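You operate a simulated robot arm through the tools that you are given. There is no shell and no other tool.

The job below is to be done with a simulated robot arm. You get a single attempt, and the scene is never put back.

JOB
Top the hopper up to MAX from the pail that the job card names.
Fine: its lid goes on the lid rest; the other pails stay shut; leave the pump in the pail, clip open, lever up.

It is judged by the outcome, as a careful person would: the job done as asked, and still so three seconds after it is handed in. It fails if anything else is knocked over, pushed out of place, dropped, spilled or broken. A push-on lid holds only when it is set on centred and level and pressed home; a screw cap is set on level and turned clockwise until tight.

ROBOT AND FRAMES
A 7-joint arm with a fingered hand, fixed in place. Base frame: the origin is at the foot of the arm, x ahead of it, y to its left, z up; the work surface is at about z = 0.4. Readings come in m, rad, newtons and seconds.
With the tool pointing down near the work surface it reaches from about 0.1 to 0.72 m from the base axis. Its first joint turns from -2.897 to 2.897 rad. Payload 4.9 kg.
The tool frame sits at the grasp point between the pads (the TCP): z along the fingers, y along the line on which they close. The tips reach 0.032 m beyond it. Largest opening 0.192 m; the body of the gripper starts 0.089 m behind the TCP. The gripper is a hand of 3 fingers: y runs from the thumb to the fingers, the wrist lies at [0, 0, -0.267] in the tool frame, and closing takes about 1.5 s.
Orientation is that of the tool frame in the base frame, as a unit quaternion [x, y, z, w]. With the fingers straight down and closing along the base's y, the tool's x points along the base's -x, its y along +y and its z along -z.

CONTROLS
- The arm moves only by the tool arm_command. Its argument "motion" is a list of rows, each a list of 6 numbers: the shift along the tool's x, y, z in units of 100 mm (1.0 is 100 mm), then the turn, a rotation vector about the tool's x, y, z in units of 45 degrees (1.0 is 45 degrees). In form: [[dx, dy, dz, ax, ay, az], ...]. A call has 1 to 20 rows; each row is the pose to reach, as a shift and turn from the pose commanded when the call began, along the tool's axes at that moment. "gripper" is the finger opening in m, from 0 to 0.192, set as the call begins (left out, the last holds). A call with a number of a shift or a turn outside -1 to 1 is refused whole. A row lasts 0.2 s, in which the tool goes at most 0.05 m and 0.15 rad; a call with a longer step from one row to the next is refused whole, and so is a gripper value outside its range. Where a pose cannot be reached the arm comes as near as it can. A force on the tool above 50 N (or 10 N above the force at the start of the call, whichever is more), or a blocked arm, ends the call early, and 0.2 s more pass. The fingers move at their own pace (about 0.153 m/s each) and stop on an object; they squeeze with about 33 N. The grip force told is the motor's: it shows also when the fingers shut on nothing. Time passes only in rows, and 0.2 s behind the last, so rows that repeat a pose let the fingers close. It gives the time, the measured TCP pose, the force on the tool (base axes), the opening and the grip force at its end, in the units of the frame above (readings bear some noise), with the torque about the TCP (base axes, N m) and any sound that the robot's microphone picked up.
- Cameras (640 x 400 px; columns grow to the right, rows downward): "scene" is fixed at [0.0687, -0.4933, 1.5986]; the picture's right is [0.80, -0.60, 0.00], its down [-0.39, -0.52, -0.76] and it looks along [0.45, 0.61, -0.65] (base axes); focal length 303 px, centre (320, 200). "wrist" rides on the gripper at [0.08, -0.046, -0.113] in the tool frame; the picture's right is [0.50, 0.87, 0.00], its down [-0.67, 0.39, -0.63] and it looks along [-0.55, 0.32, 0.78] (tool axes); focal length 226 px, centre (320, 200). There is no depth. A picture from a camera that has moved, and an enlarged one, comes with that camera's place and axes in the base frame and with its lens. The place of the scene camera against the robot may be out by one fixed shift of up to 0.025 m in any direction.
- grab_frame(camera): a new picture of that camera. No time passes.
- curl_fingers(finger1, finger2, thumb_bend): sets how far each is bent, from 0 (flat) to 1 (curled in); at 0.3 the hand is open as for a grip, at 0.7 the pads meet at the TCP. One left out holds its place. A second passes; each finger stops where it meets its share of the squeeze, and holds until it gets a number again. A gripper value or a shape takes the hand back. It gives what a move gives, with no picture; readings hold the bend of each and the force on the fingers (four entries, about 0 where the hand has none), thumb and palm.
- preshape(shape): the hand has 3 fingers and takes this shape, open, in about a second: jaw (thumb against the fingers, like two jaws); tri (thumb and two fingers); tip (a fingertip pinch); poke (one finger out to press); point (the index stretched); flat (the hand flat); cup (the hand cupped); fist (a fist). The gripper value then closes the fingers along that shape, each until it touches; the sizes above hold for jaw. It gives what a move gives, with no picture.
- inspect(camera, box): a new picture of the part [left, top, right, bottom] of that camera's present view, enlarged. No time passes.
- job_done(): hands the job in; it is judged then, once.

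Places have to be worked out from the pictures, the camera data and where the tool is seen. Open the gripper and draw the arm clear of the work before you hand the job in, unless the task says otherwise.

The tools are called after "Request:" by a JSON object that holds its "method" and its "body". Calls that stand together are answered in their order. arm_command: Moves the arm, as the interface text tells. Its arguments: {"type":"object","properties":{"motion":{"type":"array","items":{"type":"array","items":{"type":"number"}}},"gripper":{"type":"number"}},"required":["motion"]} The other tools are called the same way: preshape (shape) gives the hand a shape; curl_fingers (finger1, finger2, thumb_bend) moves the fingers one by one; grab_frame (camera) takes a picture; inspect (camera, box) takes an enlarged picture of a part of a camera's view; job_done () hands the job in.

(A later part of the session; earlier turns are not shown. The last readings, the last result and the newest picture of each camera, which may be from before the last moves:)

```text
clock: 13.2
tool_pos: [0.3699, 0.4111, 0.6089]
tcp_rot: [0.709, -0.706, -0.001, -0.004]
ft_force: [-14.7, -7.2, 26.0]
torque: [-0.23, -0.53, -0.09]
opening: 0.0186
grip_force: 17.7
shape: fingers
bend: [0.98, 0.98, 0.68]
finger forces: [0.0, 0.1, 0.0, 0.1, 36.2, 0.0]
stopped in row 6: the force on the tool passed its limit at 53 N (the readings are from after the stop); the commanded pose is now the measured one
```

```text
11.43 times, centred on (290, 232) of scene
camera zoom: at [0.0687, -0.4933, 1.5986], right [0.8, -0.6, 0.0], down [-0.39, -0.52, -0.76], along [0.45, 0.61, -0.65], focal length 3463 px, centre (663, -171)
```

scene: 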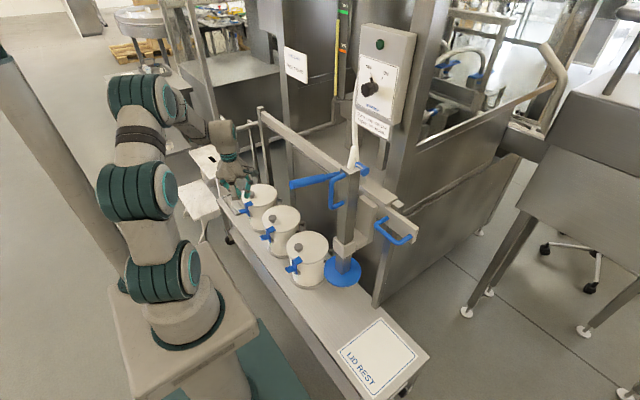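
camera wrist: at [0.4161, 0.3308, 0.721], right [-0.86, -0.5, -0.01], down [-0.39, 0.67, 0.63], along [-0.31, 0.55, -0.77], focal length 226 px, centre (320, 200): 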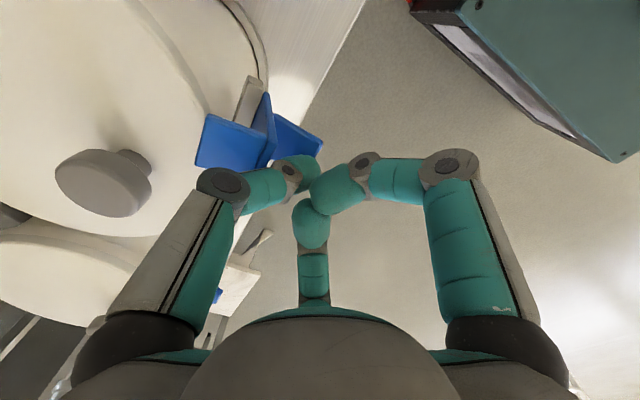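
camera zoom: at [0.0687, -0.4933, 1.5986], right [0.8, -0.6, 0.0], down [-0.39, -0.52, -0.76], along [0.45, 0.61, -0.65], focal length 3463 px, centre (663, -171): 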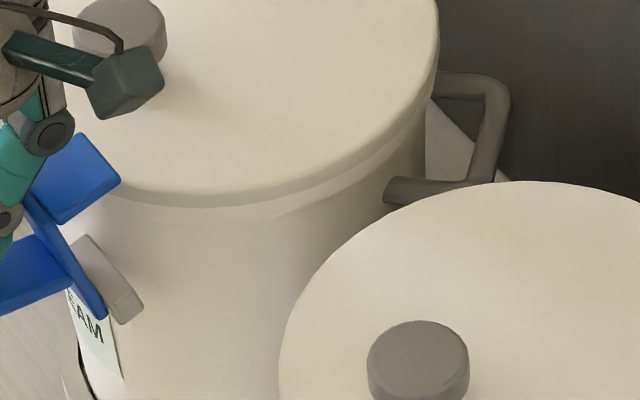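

The latch hasn't moved; the thumb's knuckle is close over the hook and the thumb itself bent. I'll back off, straighten the thumb so it presses more vertically at the tab's outer end.

Request:
{"method": "arm_command", "body": {"motion": [[0, 0, -0.3, 0, 0, 0], [0, 0.2, -0.6, 0, 0, 0], [0, 0.4, -0.8, 0, 0, 0]]}}

Request:
{"method": "curl_fingers", "body": {"thumb_bend": 0.4}}

Request:
{"method": "grab_frame", "body": {"camera": "wrist"}}

Request:
{"method": "inspect", "body": {"camera": "scene", "box": [220, 170, 320, 270]}}

```text
clock: 14.0
tool_pos: [0.3325, 0.4083, 0.6879]
tcp_rot: [0.708, -0.706, -0.001, -0.004]
ft_force: [0.0, -0.3, 0.3]
torque: [0.01, -0.02, -0.01]
opening: 0.0364
grip_force: 0.1
shape: fingers
bend: [0.98, 0.98, 0.6]
finger forces: [0.0, 0.1, 0.1, 0.1, 0.0, 0.0]
```

```text
clock: 15.0
tool_pos: [0.3324, 0.4087, 0.6868]
tcp_rot: [0.708, -0.706, -0.001, -0.004]
ft_force: [-0.1, 0.1, 0.1]
torque: [0.0, 0.03, -0.03]
opening: 0.0754
grip_force: 0.2
shape: fingers
bend: [0.98, 0.98, 0.4]
finger forces: [0.0, 0.0, 0.0, 0.0, 0.1, 0.1]
```

```text
taken
camera wrist: at [0.378, 0.328, 0.7994], right [-0.86, -0.5, -0.01], down [-0.39, 0.67, 0.63], along [-0.31, 0.55, -0.77], focal length 226 px, centre (320, 200)
```

wrist: 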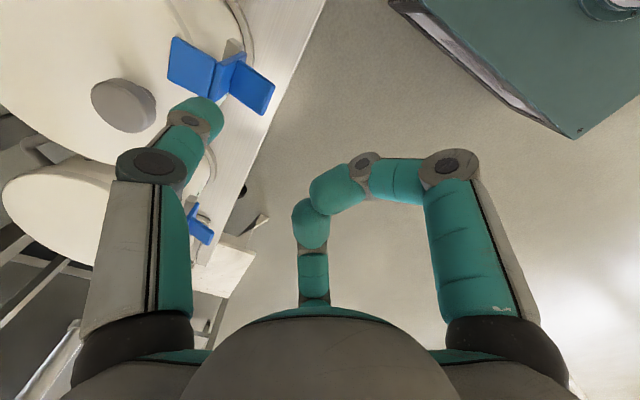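

```text
4.00 times, centred on (270, 220) of scene
camera zoom: at [0.0687, -0.4933, 1.5986], right [0.8, -0.6, 0.0], down [-0.39, -0.52, -0.76], along [0.45, 0.61, -0.65], focal length 1212 px, centre (520, 120)
```

zoom: 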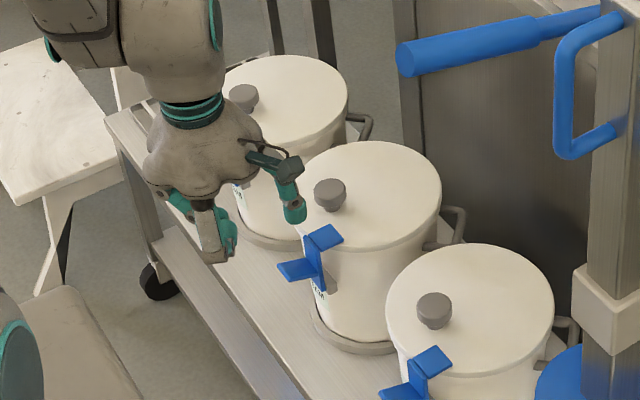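

The thumb is now vertical, tip at about radius 0.088 and 0.043 below TCP. Positioning it above the tab's outer end (x≈0.397) and pressing again.

Request:
{"method": "arm_command", "body": {"motion": [[0, 0.23, 0.1, 0, 0, 0], [0, 0.23, 0.3, 0, 0, 0], [0, 0.23, 0.5, 0, 0, 0], [0, 0.23, 0.6, 0, 0, 0], [0, 0.23, 0.7, 0, 0, 0], [0, 0.23, 0.8, 0, 0, 0], [0, 0.23, 0.9, 0, 0, 0], [0, 0.23, 1.0, 0, 0, 0]]}}

Request:
{"method": "grab_frame", "body": {"camera": "wrist"}}

Request:
{"method": "inspect", "body": {"camera": "wrist", "box": [100, 20, 300, 160]}}

Request:
{"method": "inspect", "body": {"camera": "scene", "box": [240, 200, 310, 260]}}

```text
clock: 16.5
tool_pos: [0.3072, 0.4116, 0.6075]
tcp_rot: [-0.707, 0.707, 0.001, 0.004]
ft_force: [-14.5, -8.4, 26.4]
torque: [-0.26, -2.35, -0.76]
opening: 0.0734
grip_force: 20.4
shape: fingers
bend: [0.98, 0.98, 0.42]
finger forces: [0.0, 0.0, 0.0, 0.1, 41.0, 0.0]
stopped in row 7: the force on the tool passed its limit at 69 N (the readings are from after the stop); the commanded pose is now the measured one
```

```text
taken
camera wrist: at [0.3532, 0.332, 0.7202], right [-0.87, -0.5, -0.01], down [-0.39, 0.67, 0.63], along [-0.31, 0.55, -0.77], focal length 226 px, centre (320, 200)
```

wrist: 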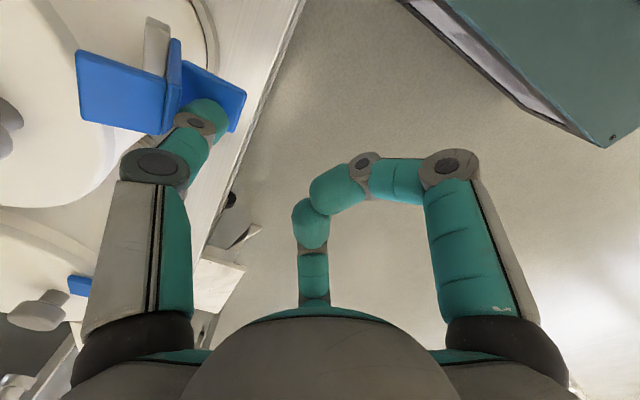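

```text
2.86 times, centred on (200, 90) of wrist
camera zoom: at [0.3532, 0.332, 0.7202], right [-0.87, -0.5, -0.01], down [-0.39, 0.67, 0.63], along [-0.31, 0.55, -0.77], focal length 646 px, centre (663, 514)
```

zoom: 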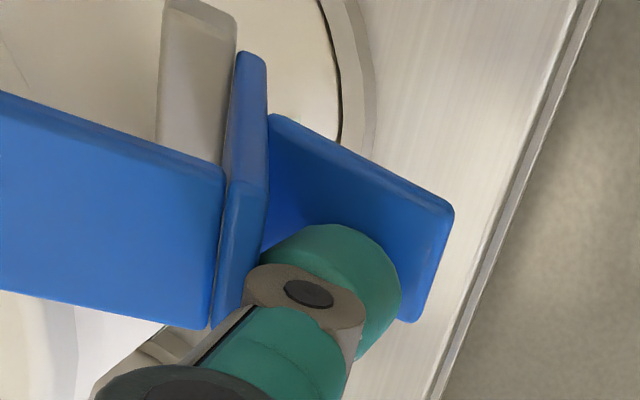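

```text
6.67 times, centred on (275, 230) of scene
camera zoom: at [0.0687, -0.4933, 1.5986], right [0.8, -0.6, 0.0], down [-0.39, -0.52, -0.76], along [0.45, 0.61, -0.65], focal length 2020 px, centre (620, 0)
```

zoom: 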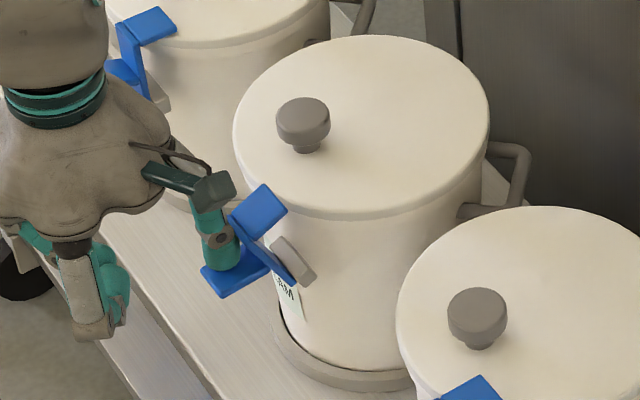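

The latch has begun to swing outward (the hook is lifting off the lid). I'll continue pressing down.

Request:
{"method": "arm_command", "body": {"motion": [[0, 0.02, 0.05, 0, 0, 0], [0, 0.04, 0.1, 0, 0, 0], [0, 0.06, 0.15, 0, 0, 0], [0, 0.08, 0.2, 0, 0, 0], [0, 0.1, 0.25, 0, 0, 0], [0, 0.1, 0.3, 0, 0, 0], [0, 0.1, 0.35, 0, 0, 0], [0, 0.1, 0.4, 0, 0, 0]]}}

Request:
{"method": "inspect", "body": {"camera": "wrist", "box": [60, 0, 300, 150]}}

Request:
{"method": "inspect", "body": {"camera": "scene", "box": [240, 200, 310, 260]}}

```text
clock: 16.8
tool_pos: [0.3064, 0.4131, 0.6077]
tcp_rot: [-0.707, 0.707, 0.001, 0.003]
ft_force: [-11.7, -7.1, 22.9]
torque: [-0.27, -1.98, -0.59]
opening: 0.0731
grip_force: 17.5
shape: fingers
bend: [0.98, 0.98, 0.42]
finger forces: [0.0, 0.1, 0.0, 0.0, 35.8, 0.1]
stopped in row 1: the force on the tool passed its limit at 55 N (the readings are from after the stop); the commanded pose is now the measured one
```

```text
2.67 times, centred on (180, 75) of wrist
camera zoom: at [0.3522, 0.3327, 0.7197], right [-0.87, -0.5, -0.01], down [-0.39, 0.67, 0.63], along [-0.31, 0.55, -0.77], focal length 603 px, centre (693, 533)
```

zoom: 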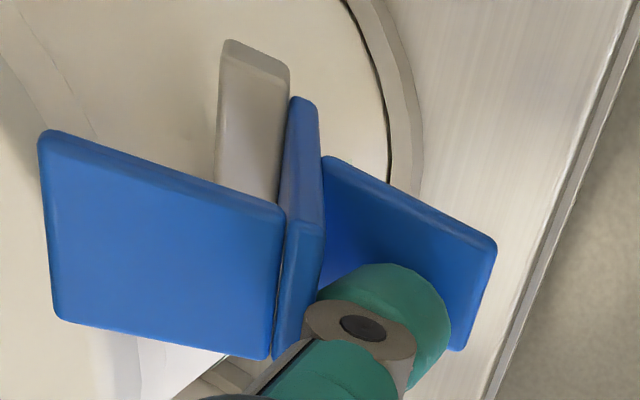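

```text
6.67 times, centred on (275, 230) of scene
camera zoom: at [0.0687, -0.4933, 1.5986], right [0.8, -0.6, 0.0], down [-0.39, -0.52, -0.76], along [0.45, 0.61, -0.65], focal length 2020 px, centre (620, 0)
```

zoom: 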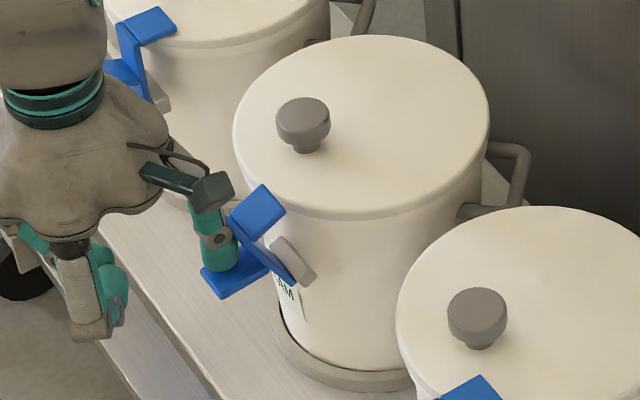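

The latch has rotated outward about 30° and now resists. I'll lift off and see whether it stays open and how far.

Request:
{"method": "arm_command", "body": {"motion": [[0, 0, -0.2, 0, 0, 0], [0, 0.1, -0.5, 0, 0, 0], [0, 0.3, -0.8, 0, 0, 0]]}}

Request:
{"method": "grab_frame", "body": {"camera": "wrist"}}

Request:
{"method": "inspect", "body": {"camera": "wrist", "box": [100, 0, 300, 125]}}

Request:
{"method": "inspect", "body": {"camera": "scene", "box": [240, 200, 310, 260]}}

```text
clock: 17.6
tool_pos: [0.2766, 0.4115, 0.6865]
tcp_rot: [-0.706, 0.708, 0.001, 0.003]
ft_force: [-0.9, -0.6, -0.1]
torque: [0.04, 0.04, -0.01]
opening: 0.0756
grip_force: 0.1
shape: fingers
bend: [0.98, 0.98, 0.4]
finger forces: [0.0, 0.0, 0.0, 0.0, 0.0, 0.0]
```

```text
taken
camera wrist: at [0.3226, 0.3318, 0.7979], right [-0.87, -0.5, -0.01], down [-0.39, 0.67, 0.63], along [-0.31, 0.55, -0.77], focal length 226 px, centre (320, 200)
```

wrist: 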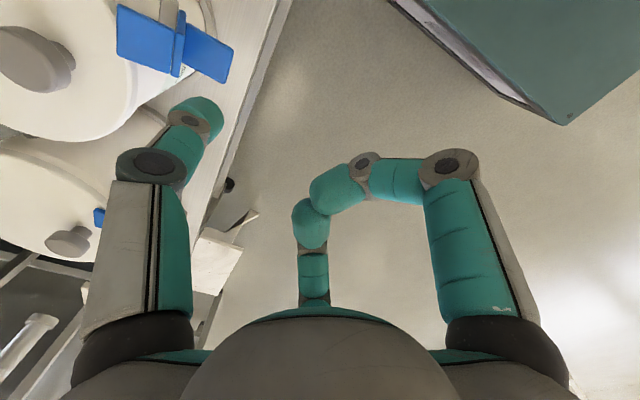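

```text
3.20 times, centred on (200, 62) of wrist
camera zoom: at [0.3226, 0.3318, 0.7979], right [-0.87, -0.5, -0.01], down [-0.39, 0.67, 0.63], along [-0.31, 0.55, -0.77], focal length 723 px, centre (704, 640)
```

zoom: 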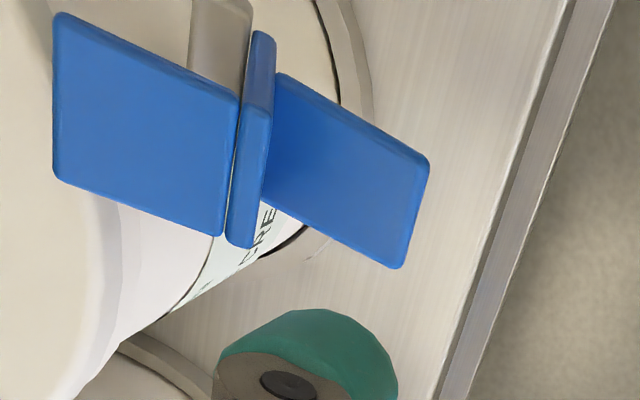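

```text
6.67 times, centred on (275, 230) of scene
camera zoom: at [0.0687, -0.4933, 1.5986], right [0.8, -0.6, 0.0], down [-0.39, -0.52, -0.76], along [0.45, 0.61, -0.65], focal length 2020 px, centre (620, 0)
```

zoom: 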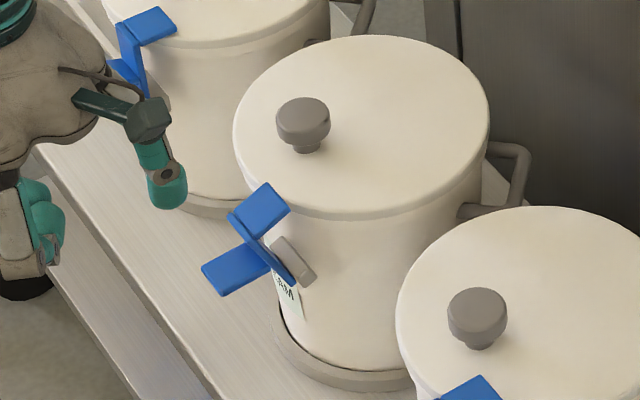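

The latch stays where pushed, but is only ~20° open. I'll press again farther out on the tab (x≈0.384) for more leverage.

Request:
{"method": "arm_command", "body": {"motion": [[0.03, -0.19, 0.2, 0, 0, 0], [0.03, -0.19, 0.5, 0, 0, 0], [0.03, -0.19, 0.7, 0, 0, 0], [0.03, -0.19, 0.8, 0, 0, 0], [0.03, -0.18, 0.86, 0, 0, 0], [0.03, -0.17, 0.92, 0, 0, 0], [0.03, -0.16, 1.0, 0, 0, 0]]}}

Request:
{"method": "inspect", "body": {"camera": "wrist", "box": [60, 0, 300, 150]}}

Request:
{"method": "inspect", "body": {"camera": "scene", "box": [240, 200, 310, 260]}}

```text
clock: 19.2
tool_pos: [0.2921, 0.409, 0.5865]
tcp_rot: [-0.706, 0.708, 0.002, 0.004]
ft_force: [-16.9, 1.8, 11.9]
torque: [0.01, -0.96, 0.15]
opening: 0.0662
grip_force: 11.7
shape: fingers
bend: [0.98, 0.98, 0.44]
finger forces: [0.0, 0.1, 0.0, 0.0, 22.8, 0.0]
```

```text
2.67 times, centred on (180, 75) of wrist
camera zoom: at [0.3386, 0.3286, 0.6986], right [-0.87, -0.5, -0.01], down [-0.39, 0.67, 0.63], along [-0.31, 0.55, -0.77], focal length 603 px, centre (693, 533)
```

zoom: 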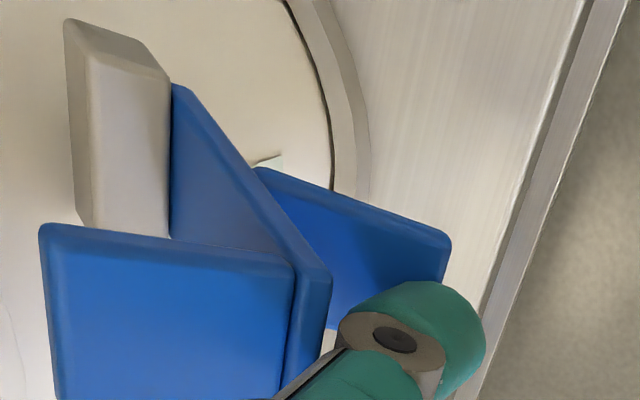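

```text
6.67 times, centred on (275, 230) of scene
camera zoom: at [0.0687, -0.4933, 1.5986], right [0.8, -0.6, 0.0], down [-0.39, -0.52, -0.76], along [0.45, 0.61, -0.65], focal length 2020 px, centre (620, 0)
```

zoom: 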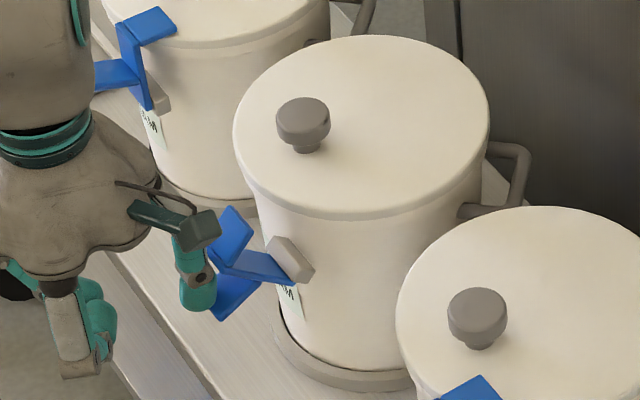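

The latch is now swung well open (strip nearly horizontal, hook clear of the lid). One more slight press to take it further, then retreat.

Request:
{"method": "arm_command", "body": {"motion": [[0, -0.03, 0.08, 0, 0, 0], [0, -0.06, 0.16, 0, 0, 0], [0, -0.09, 0.24, 0, 0, 0], [0, -0.1, 0.3, 0, 0, 0]]}}

Request:
{"method": "inspect", "body": {"camera": "scene", "box": [240, 200, 310, 260]}}

```text
clock: 20.3
tool_pos: [0.2964, 0.4035, 0.5533]
tcp_rot: [-0.706, 0.708, -0.001, -0.005]
ft_force: [-25.3, -5.4, 5.3]
torque: [0.07, -0.53, -0.45]
opening: 0.0609
grip_force: 13.2
shape: fingers
bend: [0.98, 0.98, 0.46]
finger forces: [0.0, 0.0, 0.1, 0.0, 26.8, 0.2]
stopped in row 4: the force on the tool passed its limit at 54 N (the readings are from after the stop); the commanded pose is now the measured one
```

```text
6.67 times, centred on (275, 230) of scene
camera zoom: at [0.0687, -0.4933, 1.5986], right [0.8, -0.6, 0.0], down [-0.39, -0.52, -0.76], along [0.45, 0.61, -0.65], focal length 2020 px, centre (620, 0)
```

zoom: 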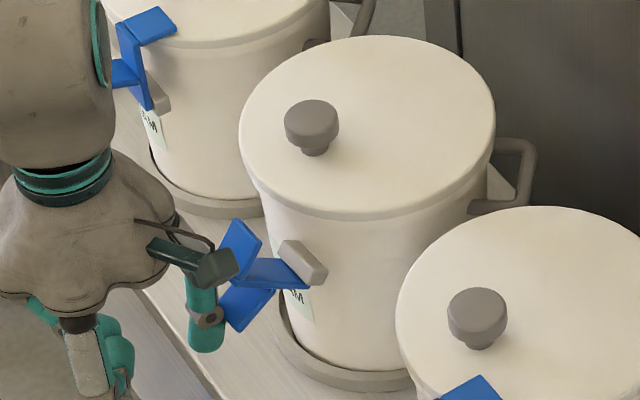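

The pail was nudged slightly by the side push, so I stop here and back away outward and up.

Request:
{"method": "arm_command", "body": {"motion": [[0, 0.1, 0, 0, 0, 0], [0, 0.3, 0, 0, 0, 0], [0, 0.6, -0.1, 0, 0, 0], [0, 0.6, -0.5, 0, 0, 0], [0, 0.6, -0.9, 0, 0, 0]]}}

Request:
{"method": "inspect", "body": {"camera": "scene", "box": [240, 200, 310, 260]}}

Request:
{"method": "grab_frame", "body": {"camera": "wrist"}}

```text
clock: 21.5
tool_pos: [0.2404, 0.4083, 0.6445]
tcp_rot: [-0.705, 0.709, 0.001, 0.001]
ft_force: [0.2, -0.9, 0.4]
torque: [0.05, -0.02, 0.01]
opening: 0.0754
grip_force: 0.1
shape: fingers
bend: [0.98, 0.98, 0.4]
finger forces: [0.0, 0.0, 0.0, 0.1, 0.0, 0.0]
```

```text
6.67 times, centred on (275, 230) of scene
camera zoom: at [0.0687, -0.4933, 1.5986], right [0.8, -0.6, 0.0], down [-0.39, -0.52, -0.76], along [0.45, 0.61, -0.65], focal length 2020 px, centre (620, 0)
```

zoom: 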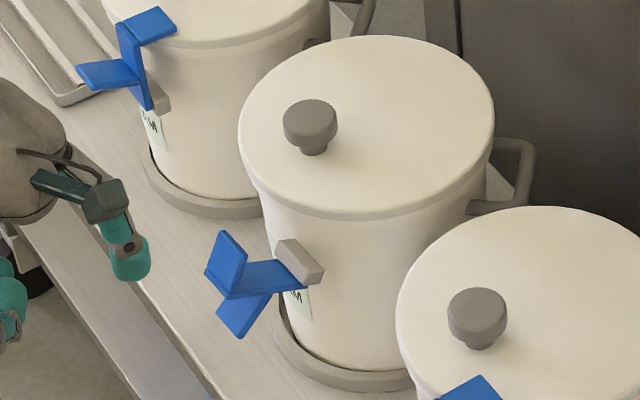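

```text
taken
camera wrist: at [0.287, 0.327, 0.7573], right [-0.87, -0.5, 0.0], down [-0.39, 0.67, 0.63], along [-0.31, 0.55, -0.77], focal length 226 px, centre (320, 200)
```

wrist: 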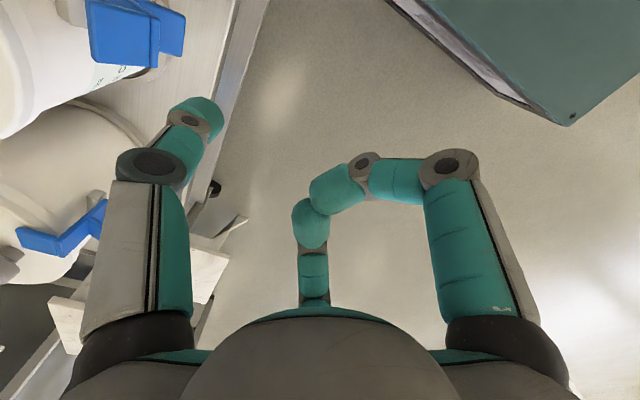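

The clip is open and holding. Now I raise the arm, shape the hand to jaw and look at the lid knob from above.

Request:
{"method": "arm_command", "body": {"motion": [[0, 0, -0.4, 0, 0, 0], [0, -0.4, -0.7, 0, 0, 0], [0, -0.8, -1, 0, 0, 0]]}}

Request:
{"method": "preshape", "body": {"shape": "jaw"}}

Request:
{"method": "arm_command", "body": {"motion": [[0, -0.4, 0, 0, 0, 0], [-0.2, -0.8, 0, 0, 0, 0], [-0.2, -0.8, 0, 0, 0, 0]], "gripper": 0.1}}

Request:
{"method": "grab_frame", "body": {"camera": "wrist"}}

```text
clock: 22.3
tool_pos: [0.3211, 0.4067, 0.7441]
tcp_rot: [-0.706, 0.708, -0.001, 0.0]
ft_force: [-0.8, -0.3, -0.6]
torque: [0.05, 0.06, 0.01]
opening: 0.0754
grip_force: 0.1
shape: fingers
bend: [0.98, 0.98, 0.4]
finger forces: [0.0, 0.0, 0.0, 0.1, 0.1, 0.0]
```

```text
clock: 23.2
tool_pos: [0.32, 0.4057, 0.7445]
tcp_rot: [-0.706, 0.708, 0.001, 0.0]
ft_force: [-0.9, 0.4, 0.2]
torque: [0.01, 0.01, 0.02]
opening: 0.1917
grip_force: 0.0
shape: jaw
bend: [0.3, 0.3, 0.3]
finger forces: [0.0, 0.1, 0.1, 0.1, 0.0, 0.0]
```

```text
clock: 24.0
tool_pos: [0.4015, 0.4268, 0.7447]
tcp_rot: [-0.707, 0.707, 0.0, 0.001]
ft_force: [0.4, 0.1, 0.2]
torque: [-0.01, 0.0, 0.03]
opening: 0.1003
grip_force: 0.0
shape: jaw
bend: [0.36, 0.35, 0.7]
finger forces: [0.1, 0.0, 0.1, 0.1, 0.1, 0.0]
```

```text
taken
camera wrist: at [0.4474, 0.3474, 0.8573], right [-0.87, -0.5, 0.0], down [-0.39, 0.67, 0.63], along [-0.31, 0.55, -0.77], focal length 226 px, centre (320, 200)
```

wrist: 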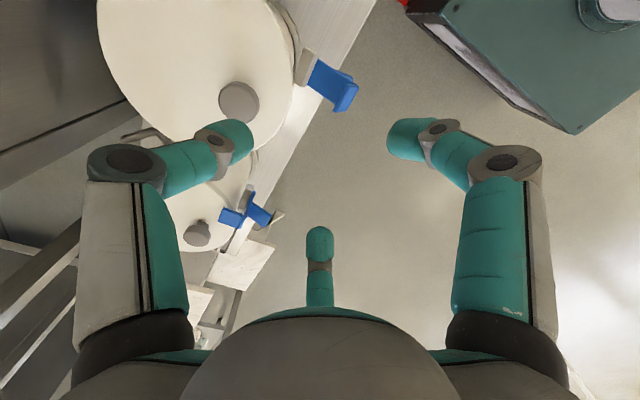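

In "jaw" the thumb closes first. I'll try the "tri" shape, which may close more symmetrically around the knob.

Request:
{"method": "preshape", "body": {"shape": "tri"}}

Request:
{"method": "grab_frame", "body": {"camera": "wrist"}}

Request:
{"method": "arm_command", "body": {"motion": [[0, 0, 0, 0, 0, 0], [0, 0, 0, 0, 0, 0], [0, 0, 0, 0, 0, 0], [0, 0, 0, 0, 0, 0]], "gripper": 0.09}}

Request:
{"method": "grab_frame", "body": {"camera": "wrist"}}

```text
clock: 24.9
tool_pos: [0.4013, 0.4269, 0.7452]
tcp_rot: [-0.707, 0.708, 0.0, 0.0]
ft_force: [-0.2, 0.8, -0.5]
torque: [0.0, -0.01, -0.02]
opening: 0.1921
grip_force: 0.0
shape: tri
bend: [0.3, 0.3, 0.3]
finger forces: [0.0, 0.0, 0.1, 0.1, 0.1, 0.1]
```

```text
taken
camera wrist: at [0.4472, 0.3473, 0.8574], right [-0.87, -0.5, 0.0], down [-0.39, 0.67, 0.63], along [-0.31, 0.55, -0.77], focal length 226 px, centre (320, 200)
```

wrist: 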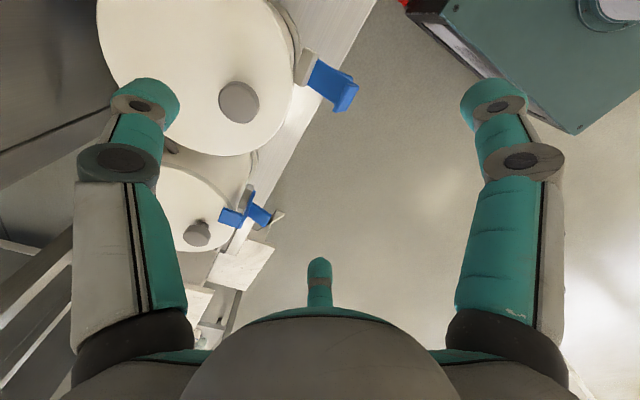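

```text
clock: 25.9
tool_pos: [0.401, 0.4266, 0.7448]
tcp_rot: [-0.706, 0.708, 0.0, 0.0]
ft_force: [-0.6, 0.3, 0.1]
torque: [-0.03, 0.02, -0.01]
opening: 0.0902
grip_force: 0.0
shape: tri
bend: [0.38, 0.38, 0.7]
finger forces: [0.1, 0.0, 0.0, 0.0, 0.0, 0.0]
```

```text
taken
camera wrist: at [0.4472, 0.3473, 0.8574], right [-0.87, -0.5, 0.0], down [-0.39, 0.67, 0.63], along [-0.31, 0.55, -0.77], focal length 226 px, centre (320, 200)
```

wrist: 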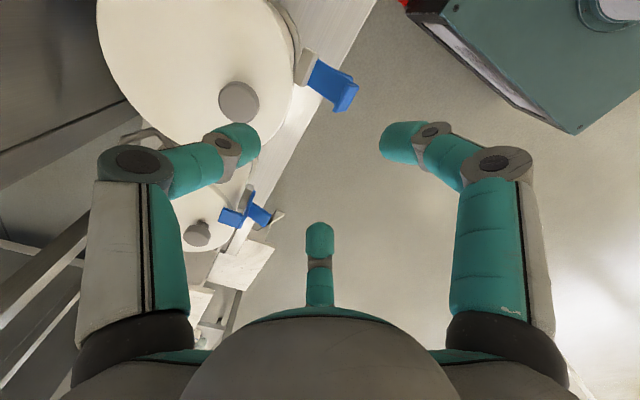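

The fingers actually close symmetrically (seen in the picture). Knob top triangulates to about (0.487, 0.448, 0.618). Moving above it with opening 0.1 and down to z≈0.67.

Request:
{"method": "arm_command", "body": {"motion": [[-0.1, -0.43, 0, 0, 0, 0], [-0.21, -0.86, 0, 0, 0, 0], [-0.21, -0.86, 0.4, 0, 0, 0], [-0.21, -0.86, 0.75, 0, 0, 0]], "gripper": 0.1}}

Request:
{"method": "grab_frame", "body": {"camera": "wrist"}}

Request:
{"method": "inspect", "body": {"camera": "scene", "box": [230, 160, 330, 260]}}

```text
clock: 26.9
tool_pos: [0.487, 0.4494, 0.6703]
tcp_rot: [-0.706, 0.708, 0.001, 0.002]
ft_force: [0.1, 1.6, 0.3]
torque: [0.0, 0.01, 0.0]
opening: 0.0997
grip_force: 0.0
shape: tri
bend: [0.36, 0.36, 0.7]
finger forces: [0.0, 0.0, 0.0, 0.1, 0.0, 0.0]
```

```text
taken
camera wrist: at [0.5332, 0.3701, 0.7826], right [-0.87, -0.5, 0.0], down [-0.39, 0.67, 0.63], along [-0.31, 0.55, -0.77], focal length 226 px, centre (320, 200)
```

wrist: 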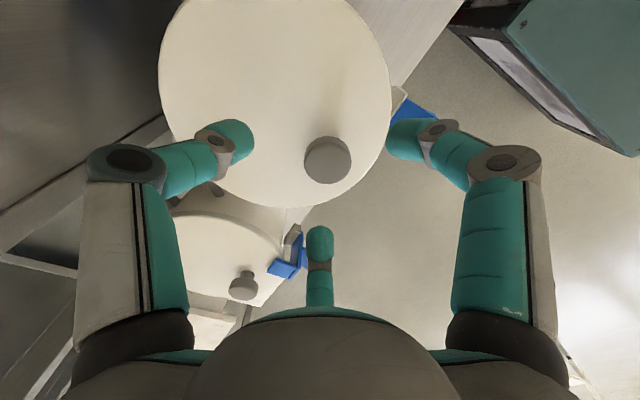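

```text
4.00 times, centred on (280, 210) of scene
camera zoom: at [0.0687, -0.4933, 1.5986], right [0.8, -0.6, 0.0], down [-0.39, -0.52, -0.76], along [0.45, 0.61, -0.65], focal length 1212 px, centre (480, 160)
```

zoom: 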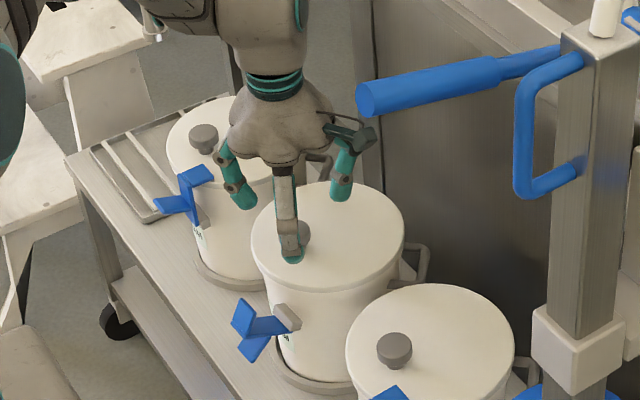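

The knob sits nearly under the TCP (≈(0.484, 0.446)). Fine correction and descend so the fingertips straddle the knob head just above the lid.

Request:
{"method": "arm_command", "body": {"motion": [[0.03, 0.02, 0.15, 0, 0, 0], [0.03, 0.02, 0.3, 0, 0, 0], [0.03, 0.02, 0.38, 0, 0, 0], [0.03, 0.02, 0.42, 0, 0, 0]], "gripper": 0.1}}

Request:
{"method": "grab_frame", "body": {"camera": "wrist"}}

Request:
{"method": "inspect", "body": {"camera": "scene", "box": [240, 180, 320, 240]}}

```text
clock: 27.9
tool_pos: [0.4872, 0.4492, 0.6324]
tcp_rot: [-0.706, 0.708, -0.001, 0.003]
ft_force: [-5.4, -3.8, 35.6]
torque: [-0.75, 0.86, 0.05]
opening: 0.1015
grip_force: 0.1
shape: tri
bend: [0.33, 0.35, 0.7]
finger forces: [20.5, 11.1, 0.0, 0.0, 4.0, 0.1]
```

```text
taken
camera wrist: at [0.5335, 0.3686, 0.7446], right [-0.87, -0.5, -0.01], down [-0.39, 0.67, 0.63], along [-0.31, 0.55, -0.77], focal length 226 px, centre (320, 200)
```

wrist: 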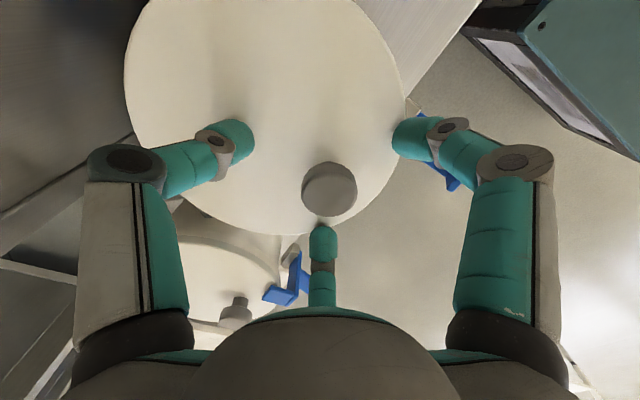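

```text
6.67 times, centred on (280, 210) of scene
camera zoom: at [0.0687, -0.4933, 1.5986], right [0.8, -0.6, 0.0], down [-0.39, -0.52, -0.76], along [0.45, 0.61, -0.65], focal length 2020 px, centre (587, 133)
```

zoom: 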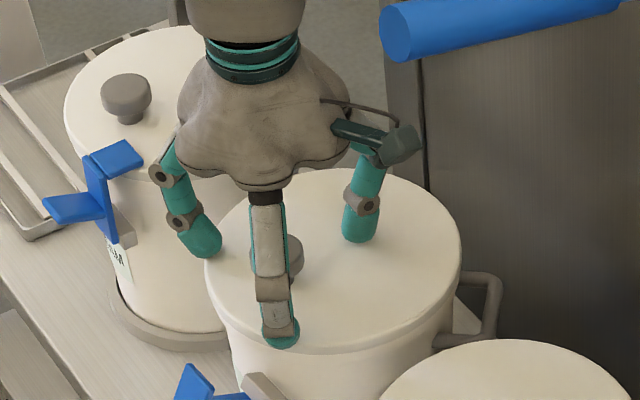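

The fingertips touched the lid (TCP z≈0.632). I'll raise 6 mm, narrow the opening around the knob, and check.

Request:
{"method": "arm_command", "body": {"motion": [[0.0, 0.0, -0.06, 0, 0, 0], [0.03, 0.02, -0.06, 0, 0, 0], [0.03, 0.02, -0.06, 0, 0, 0], [0.03, 0.02, -0.06, 0, 0, 0]], "gripper": 0.06}}

Request:
{"method": "grab_frame", "body": {"camera": "wrist"}}

Request:
{"method": "inspect", "body": {"camera": "scene", "box": [240, 180, 320, 240]}}

```text
clock: 28.9
tool_pos: [0.484, 0.4416, 0.635]
tcp_rot: [-0.706, 0.708, 0.0, 0.0]
ft_force: [-0.3, 0.0, -0.7]
torque: [-0.02, 0.03, 0.02]
opening: 0.042
grip_force: 32.7
shape: tri
bend: [0.81, 0.79, 0.66]
finger forces: [25.8, 25.9, 0.1, 0.0, 26.7, 0.1]
heard: snap
```

```text
taken
camera wrist: at [0.5293, 0.3628, 0.7466], right [-0.87, -0.5, 0.0], down [-0.39, 0.67, 0.63], along [-0.31, 0.55, -0.77], focal length 226 px, centre (320, 200)
```

wrist: 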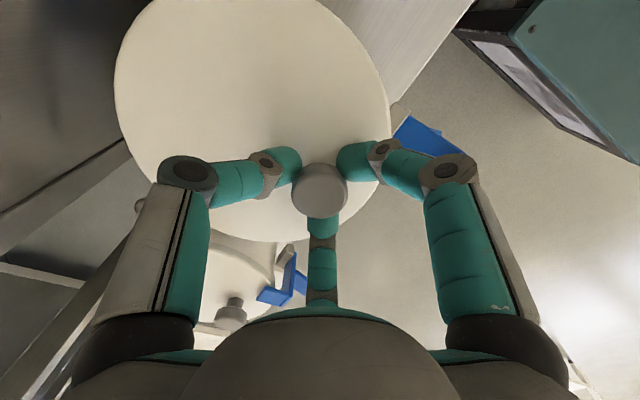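

```text
6.67 times, centred on (280, 210) of scene
camera zoom: at [0.0687, -0.4933, 1.5986], right [0.8, -0.6, 0.0], down [-0.39, -0.52, -0.76], along [0.45, 0.61, -0.65], focal length 2020 px, centre (587, 133)
```

zoom: 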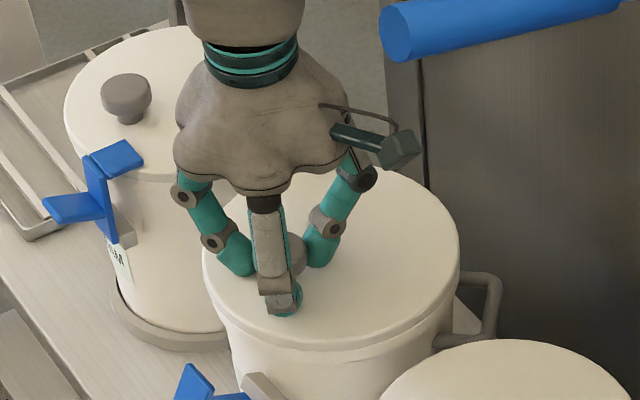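

The three digits hold the knob (opening 0.042, ~26 N each); a "snap" was heard, likely the lid popping free. Lifting gently straight up.

Request:
{"method": "arm_command", "body": {"motion": [[0, 0, -0.05, 0, 0, 0], [0, 0, -0.1, 0, 0, 0], [0, 0, -0.15, 0, 0, 0], [0, 0, -0.2, 0, 0, 0], [0, 0, -0.25, 0, 0, 0], [0, 0, -0.3, 0, 0, 0]]}}

Request:
{"method": "grab_frame", "body": {"camera": "wrist"}}

Request:
{"method": "inspect", "body": {"camera": "scene", "box": [230, 160, 330, 260]}}

```text
clock: 30.3
tool_pos: [0.4834, 0.442, 0.6656]
tcp_rot: [-0.706, 0.708, 0.001, 0.001]
ft_force: [0.6, -0.4, -1.1]
torque: [-0.01, 0.06, -0.01]
opening: 0.042
grip_force: 32.9
shape: tri
bend: [0.81, 0.79, 0.66]
finger forces: [25.7, 26.1, 0.1, 0.0, 26.7, 0.0]
```

```text
taken
camera wrist: at [0.5295, 0.3625, 0.7775], right [-0.87, -0.5, 0.0], down [-0.39, 0.67, 0.63], along [-0.31, 0.55, -0.77], focal length 226 px, centre (320, 200)
```

wrist: 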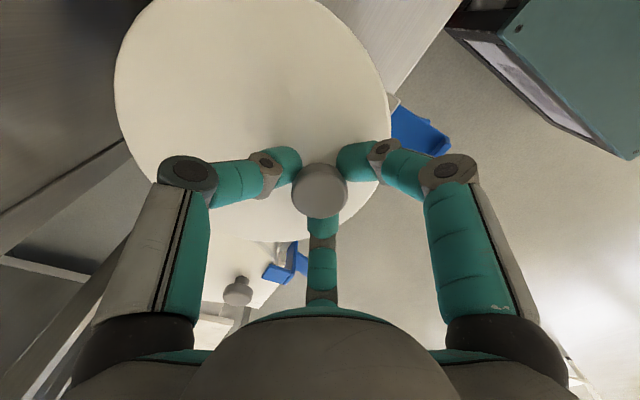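

```text
4.00 times, centred on (280, 210) of scene
camera zoom: at [0.0687, -0.4933, 1.5986], right [0.8, -0.6, 0.0], down [-0.39, -0.52, -0.76], along [0.45, 0.61, -0.65], focal length 1212 px, centre (480, 160)
```

zoom: 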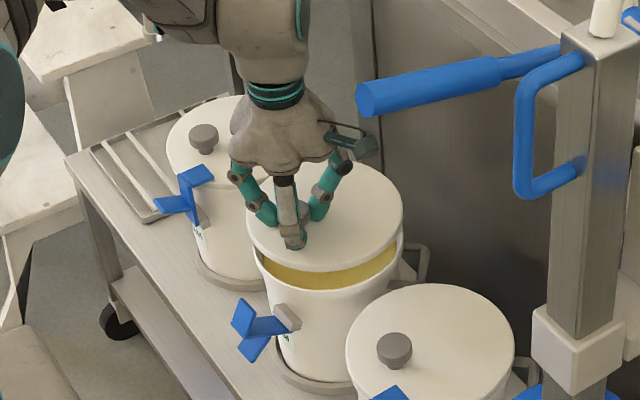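

The lid is lifted level and yellow cream is visible in the pail. Now raise, pull back toward x≈0.28, and carry it toward −y in front of the pump.

Request:
{"method": "arm_command", "body": {"motion": [[0, 0, -0.25, 0, 0, 0], [0, 0, -0.5, 0, 0, 0], [0, 0, -0.75, 0, 0, 0], [0, 0.25, -0.9, 0, 0, 0], [0, 0.5, -1, 0, 0, 0], [0, 0.75, -1, 0, 0, 0], [0, 1, -1, 0, 0, 0]]}}

Request:
{"method": "arm_command", "body": {"motion": [[0.25, 0.25, 0, 0, 0, 0], [0.5, 0.5, 0, 0, 0, 0], [0.75, 0.75, 0, 0, 0, 0], [1, 1, 0, 0, 0, 0]]}}

Request:
{"method": "arm_command", "body": {"motion": [[0.33, 0, 0, 0, 0, 0], [0.66, 0, 0, 0, 0, 0], [1, 0, 0, 0, 0, 0]]}}

Request:
{"method": "grab_frame", "body": {"camera": "scene"}}

Request:
{"method": "grab_frame", "body": {"camera": "wrist"}}

```text
clock: 31.9
tool_pos: [0.384, 0.4416, 0.7635]
tcp_rot: [-0.706, 0.709, -0.001, 0.001]
ft_force: [0.2, -1.0, -0.3]
torque: [-0.02, 0.03, -0.04]
opening: 0.0419
grip_force: 33.0
shape: tri
bend: [0.81, 0.79, 0.66]
finger forces: [25.6, 26.8, 0.1, 0.0, 27.5, 0.0]
```

```text
clock: 32.9
tool_pos: [0.2833, 0.3401, 0.7663]
tcp_rot: [-0.706, 0.708, 0.001, 0.001]
ft_force: [0.5, -0.4, -0.4]
torque: [0.0, 0.02, 0.05]
opening: 0.042
grip_force: 33.2
shape: tri
bend: [0.81, 0.79, 0.66]
finger forces: [25.5, 27.4, 0.1, 0.0, 28.0, 0.0]
```

```text
clock: 33.7
tool_pos: [0.2836, 0.2414, 0.7661]
tcp_rot: [-0.707, 0.707, 0.001, 0.001]
ft_force: [0.3, -0.1, -1.7]
torque: [0.0, 0.04, -0.01]
opening: 0.0417
grip_force: 33.4
shape: tri
bend: [0.81, 0.79, 0.66]
finger forces: [25.2, 28.0, 0.1, 0.0, 28.1, 0.1]
```

```text
taken
```

scene: 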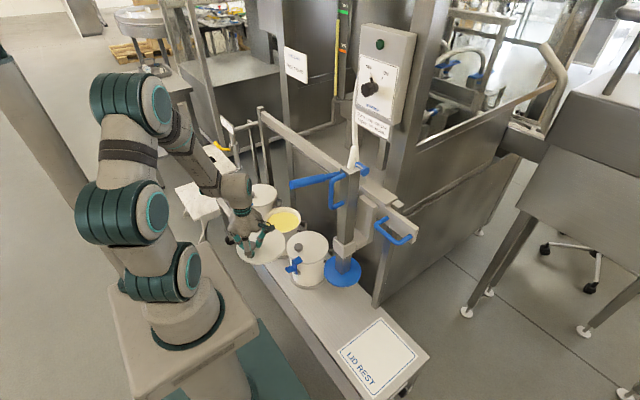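

```text
taken
camera wrist: at [0.3298, 0.1607, 0.878], right [-0.87, -0.5, 0.0], down [-0.39, 0.67, 0.63], along [-0.31, 0.55, -0.77], focal length 226 px, centre (320, 200)
```

wrist: 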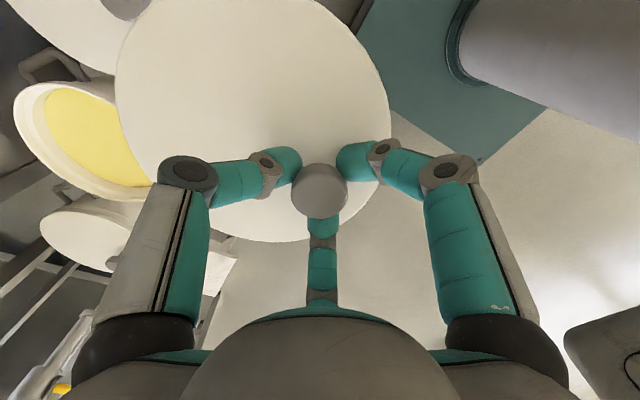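

Carry is stable. Continuing toward −y in front of the pump column.

Request:
{"method": "arm_command", "body": {"motion": [[0.25, 0, 0, 0, 0, 0], [0.5, 0, 0, 0, 0, 0], [0.75, 0, 0, 0, 0, 0], [1, 0, 0, 0, 0, 0]]}}

Request:
{"method": "arm_command", "body": {"motion": [[0.25, 0, 0, 0, 0, 0], [0.5, 0, 0, 0, 0, 0], [0.75, 0, 0, 0, 0, 0], [1, 0, 0, 0, 0, 0]]}}

Request:
{"method": "arm_command", "body": {"motion": [[0.25, 0, 0, 0, 0, 0], [0.5, 0, 0, 0, 0, 0], [0.75, 0, 0, 0, 0, 0], [1, 0, 0, 0, 0, 0]]}}

Request:
{"method": "grab_frame", "body": {"camera": "scene"}}

```text
clock: 34.7
tool_pos: [0.282, 0.1406, 0.7659]
tcp_rot: [-0.706, 0.708, 0.001, 0.001]
ft_force: [-0.4, -1.0, -1.5]
torque: [0.03, 0.03, 0.03]
opening: 0.0417
grip_force: 33.4
shape: tri
bend: [0.81, 0.79, 0.66]
finger forces: [25.2, 28.5, 0.0, 0.0, 28.3, 0.1]
```

```text
clock: 35.7
tool_pos: [0.2835, 0.0406, 0.7628]
tcp_rot: [-0.706, 0.708, 0.001, 0.0]
ft_force: [0.5, -0.2, -1.5]
torque: [0.0, 0.06, -0.04]
opening: 0.0419
grip_force: 33.4
shape: tri
bend: [0.81, 0.79, 0.66]
finger forces: [25.3, 28.7, 0.0, 0.1, 28.5, 0.0]
```

```text
clock: 36.7
tool_pos: [0.2801, -0.0407, 0.7655]
tcp_rot: [-0.706, 0.708, -0.003, -0.002]
ft_force: [0.9, 0.2, -1.0]
torque: [0.01, 0.05, -0.01]
opening: 0.0418
grip_force: 33.2
shape: tri
bend: [0.81, 0.79, 0.66]
finger forces: [25.4, 29.7, 0.0, 0.1, 28.6, 0.0]
out of reach, approached as far as the arm can: row 4
```

```text
taken
```

scene: 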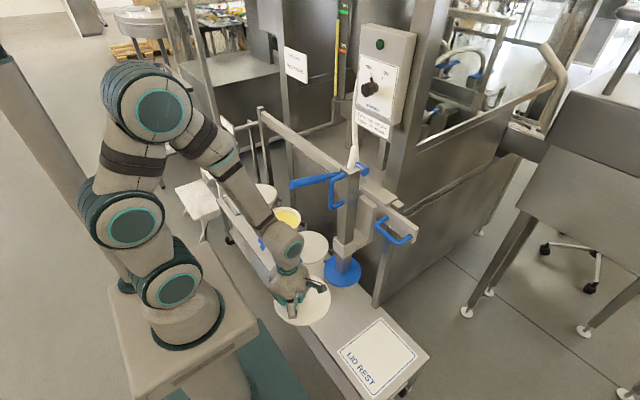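

The wrist roll limit blocks further −y motion at this yaw. I'll rotate the hand back (clockwise from above) about the vertical, then continue.

Request:
{"method": "arm_command", "body": {"motion": [[0, 0, 0, 0, 0, 0.17], [0, 0, 0, 0, 0, 0.34], [0, 0, 0, 0, 0, 0.51], [0, 0, 0, 0, 0, 0.68], [0, 0, 0, 0, 0, 0.85], [0, 0, 0, 0, 0, 1]]}}

Request:
{"method": "arm_command", "body": {"motion": [[0, 0, 0, 0, 0, 0.17], [0, 0, 0, 0, 0, 0.34], [0, 0, 0, 0, 0, 0.51], [0, 0, 0, 0, 0, 0.68], [0, 0, 0, 0, 0, 0.85], [0, 0, 0, 0, 0, 1]]}}

Request:
{"method": "grab_frame", "body": {"camera": "wrist"}}

```text
clock: 38.1
tool_pos: [0.2818, -0.0416, 0.7654]
tcp_rot: [-0.381, 0.925, 0.0, 0.0]
ft_force: [-0.3, -0.1, -1.8]
torque: [0.04, 0.06, 0.04]
opening: 0.0415
grip_force: 33.2
shape: tri
bend: [0.81, 0.79, 0.66]
finger forces: [25.0, 30.7, 0.1, 0.0, 28.8, 0.0]
```

```text
clock: 39.5
tool_pos: [0.2807, -0.0399, 0.7643]
tcp_rot: [0.002, 1.0, 0.001, -0.001]
ft_force: [-0.8, -0.7, -1.4]
torque: [0.0, -0.02, -0.03]
opening: 0.0417
grip_force: 32.9
shape: tri
bend: [0.81, 0.79, 0.66]
finger forces: [25.0, 31.5, 0.0, 0.1, 29.1, 0.0]
```

```text
taken
camera wrist: at [0.202, -0.0865, 0.8777], right [-0.5, 0.87, 0.0], down [0.67, 0.38, 0.63], along [0.55, 0.31, -0.78], focal length 226 px, centre (320, 200)
```

wrist: 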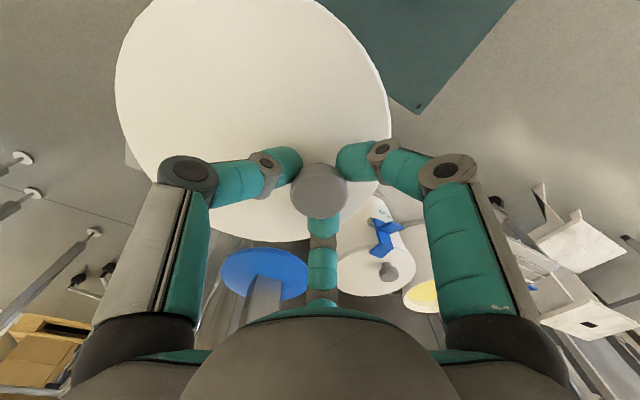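

Orientation is back to nominal. Moving to y≈−0.23, and checking the lid rest geometry.

Request:
{"method": "arm_command", "body": {"motion": [[0, -0.25, 0, 0, 0, 0], [0, -0.5, 0, 0, 0, 0], [0, -0.75, 0, 0, 0, 0], [0, -1, 0, 0, 0, 0]]}}

Request:
{"method": "arm_command", "body": {"motion": [[-0.2, -0.25, 0, 0, 0, 0], [-0.4, -0.5, 0, 0, 0, 0], [-0.6, -0.75, 0, 0, 0, 0], [-0.8, -0.9, 0, 0, 0, 0]]}}

Request:
{"method": "grab_frame", "body": {"camera": "wrist"}}

Request:
{"method": "inspect", "body": {"camera": "scene", "box": [280, 240, 440, 400]}}

```text
clock: 40.5
tool_pos: [0.2804, -0.1417, 0.7654]
tcp_rot: [0.0, 1.0, 0.001, 0.001]
ft_force: [0.5, -0.2, -1.5]
torque: [0.05, 0.01, 0.01]
opening: 0.0418
grip_force: 33.2
shape: tri
bend: [0.81, 0.79, 0.66]
finger forces: [24.9, 32.0, 0.0, 0.0, 29.8, 0.1]
```

```text
clock: 41.5
tool_pos: [0.361, -0.2329, 0.7671]
tcp_rot: [0.001, 1.0, 0.001, 0.0]
ft_force: [-0.4, -0.2, -1.4]
torque: [0.05, 0.02, -0.01]
opening: 0.0415
grip_force: 32.6
shape: tri
bend: [0.81, 0.79, 0.66]
finger forces: [24.7, 33.3, 0.0, 0.0, 30.1, 0.1]
```

```text
taken
camera wrist: at [0.2827, -0.2773, 0.8789], right [-0.5, 0.87, 0.0], down [0.67, 0.39, 0.63], along [0.55, 0.32, -0.78], focal length 226 px, centre (320, 200)
```

wrist: 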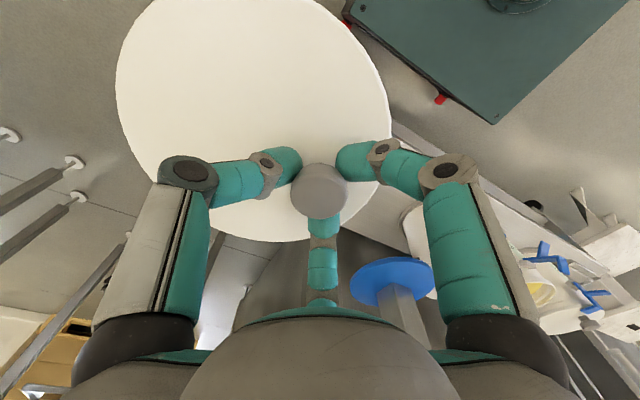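

```text
2.50 times, centred on (360, 320) of scene
camera zoom: at [0.0687, -0.4933, 1.5986], right [0.8, -0.6, 0.0], down [-0.39, -0.52, -0.76], along [0.45, 0.61, -0.65], focal length 758 px, centre (220, -100)
```

zoom: 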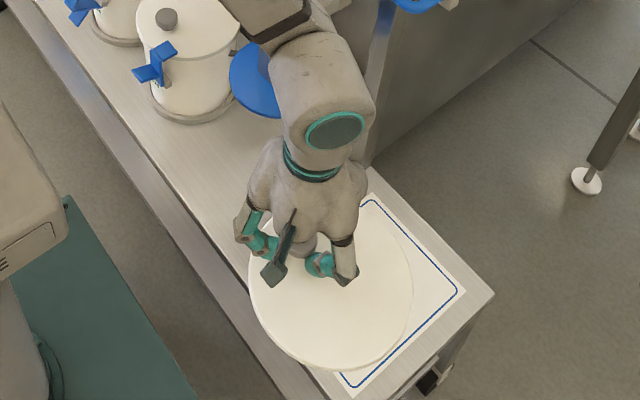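

Lid rest is about x 0.42–0.65, y −0.32…−0.13 (a bit offset by the scene camera's shift). The blue D-handle and pump plate are near there, so I'll approach low: descend here first, rotating 45° clockwise to gain clearance from the plate.

Request:
{"method": "arm_command", "body": {"motion": [[0, 0, 0.17, 0, 0, 0.17], [0, 0, 0.34, 0, 0, 0.34], [0, 0, 0.51, 0, 0, 0.51], [0, 0, 0.68, 0, 0, 0.68], [0, 0, 0.85, 0, 0, 0.85], [0, 0, 1, 0, 0, 1]]}}

Request:
{"method": "arm_command", "body": {"motion": [[0, 0, 0.3, 0, 0, 0], [0, 0, 0.6, 0, 0, 0], [0, 0, 0.9, 0, 0, 0], [0, 0, 1, 0, 0, 0]]}}

Request:
{"method": "grab_frame", "body": {"camera": "wrist"}}

Request:
{"method": "inspect", "body": {"camera": "scene", "box": [280, 240, 440, 400]}}

```text
clock: 42.9
tool_pos: [0.3627, -0.2311, 0.6652]
tcp_rot: [0.384, 0.923, 0.0, -0.001]
ft_force: [-0.2, -0.9, -0.5]
torque: [0.07, 0.01, 0.02]
opening: 0.0414
grip_force: 33.1
shape: tri
bend: [0.81, 0.79, 0.66]
finger forces: [24.6, 34.1, 0.0, 0.1, 30.3, 0.1]
```

```text
clock: 43.9
tool_pos: [0.3621, -0.2298, 0.5656]
tcp_rot: [0.383, 0.924, 0.001, 0.0]
ft_force: [-0.7, 0.3, -1.0]
torque: [0.01, -0.01, -0.03]
opening: 0.0415
grip_force: 33.7
shape: tri
bend: [0.81, 0.79, 0.66]
finger forces: [24.6, 35.7, 0.1, 0.1, 30.2, 0.0]
```

```text
taken
camera wrist: at [0.2731, -0.2066, 0.6777], right [0.26, 0.97, 0.0], down [0.75, -0.2, 0.63], along [0.61, -0.16, -0.78], focal length 226 px, centre (320, 200)
```

wrist: 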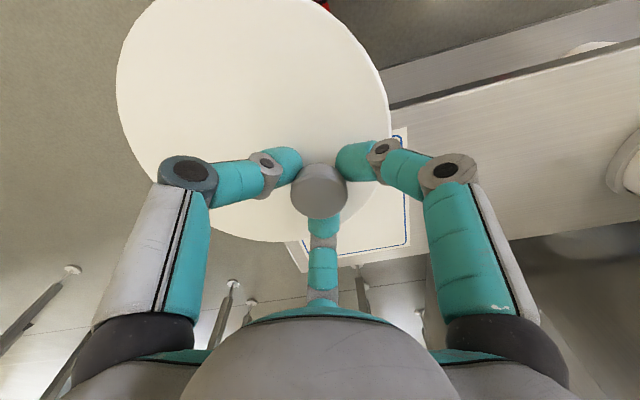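

```text
2.50 times, centred on (360, 320) of scene
camera zoom: at [0.0687, -0.4933, 1.5986], right [0.8, -0.6, 0.0], down [-0.39, -0.52, -0.76], along [0.45, 0.61, -0.65], focal length 758 px, centre (220, -100)
```

zoom: 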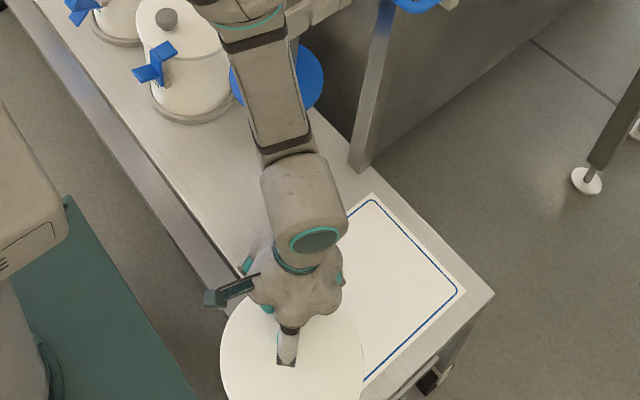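

Request:
{"method": "inspect", "body": {"camera": "wrist", "box": [280, 110, 440, 290]}}

```text
2.22 times, centred on (360, 200) of wrist
camera zoom: at [0.2731, -0.2066, 0.6777], right [0.26, 0.97, 0.0], down [0.75, -0.2, 0.63], along [0.61, -0.16, -0.78], focal length 502 px, centre (231, 200)
```

zoom: 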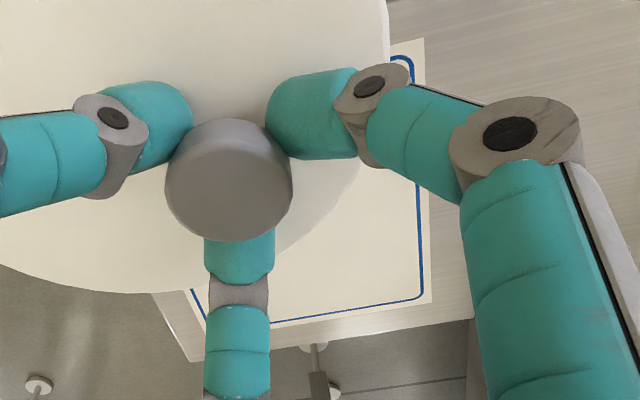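

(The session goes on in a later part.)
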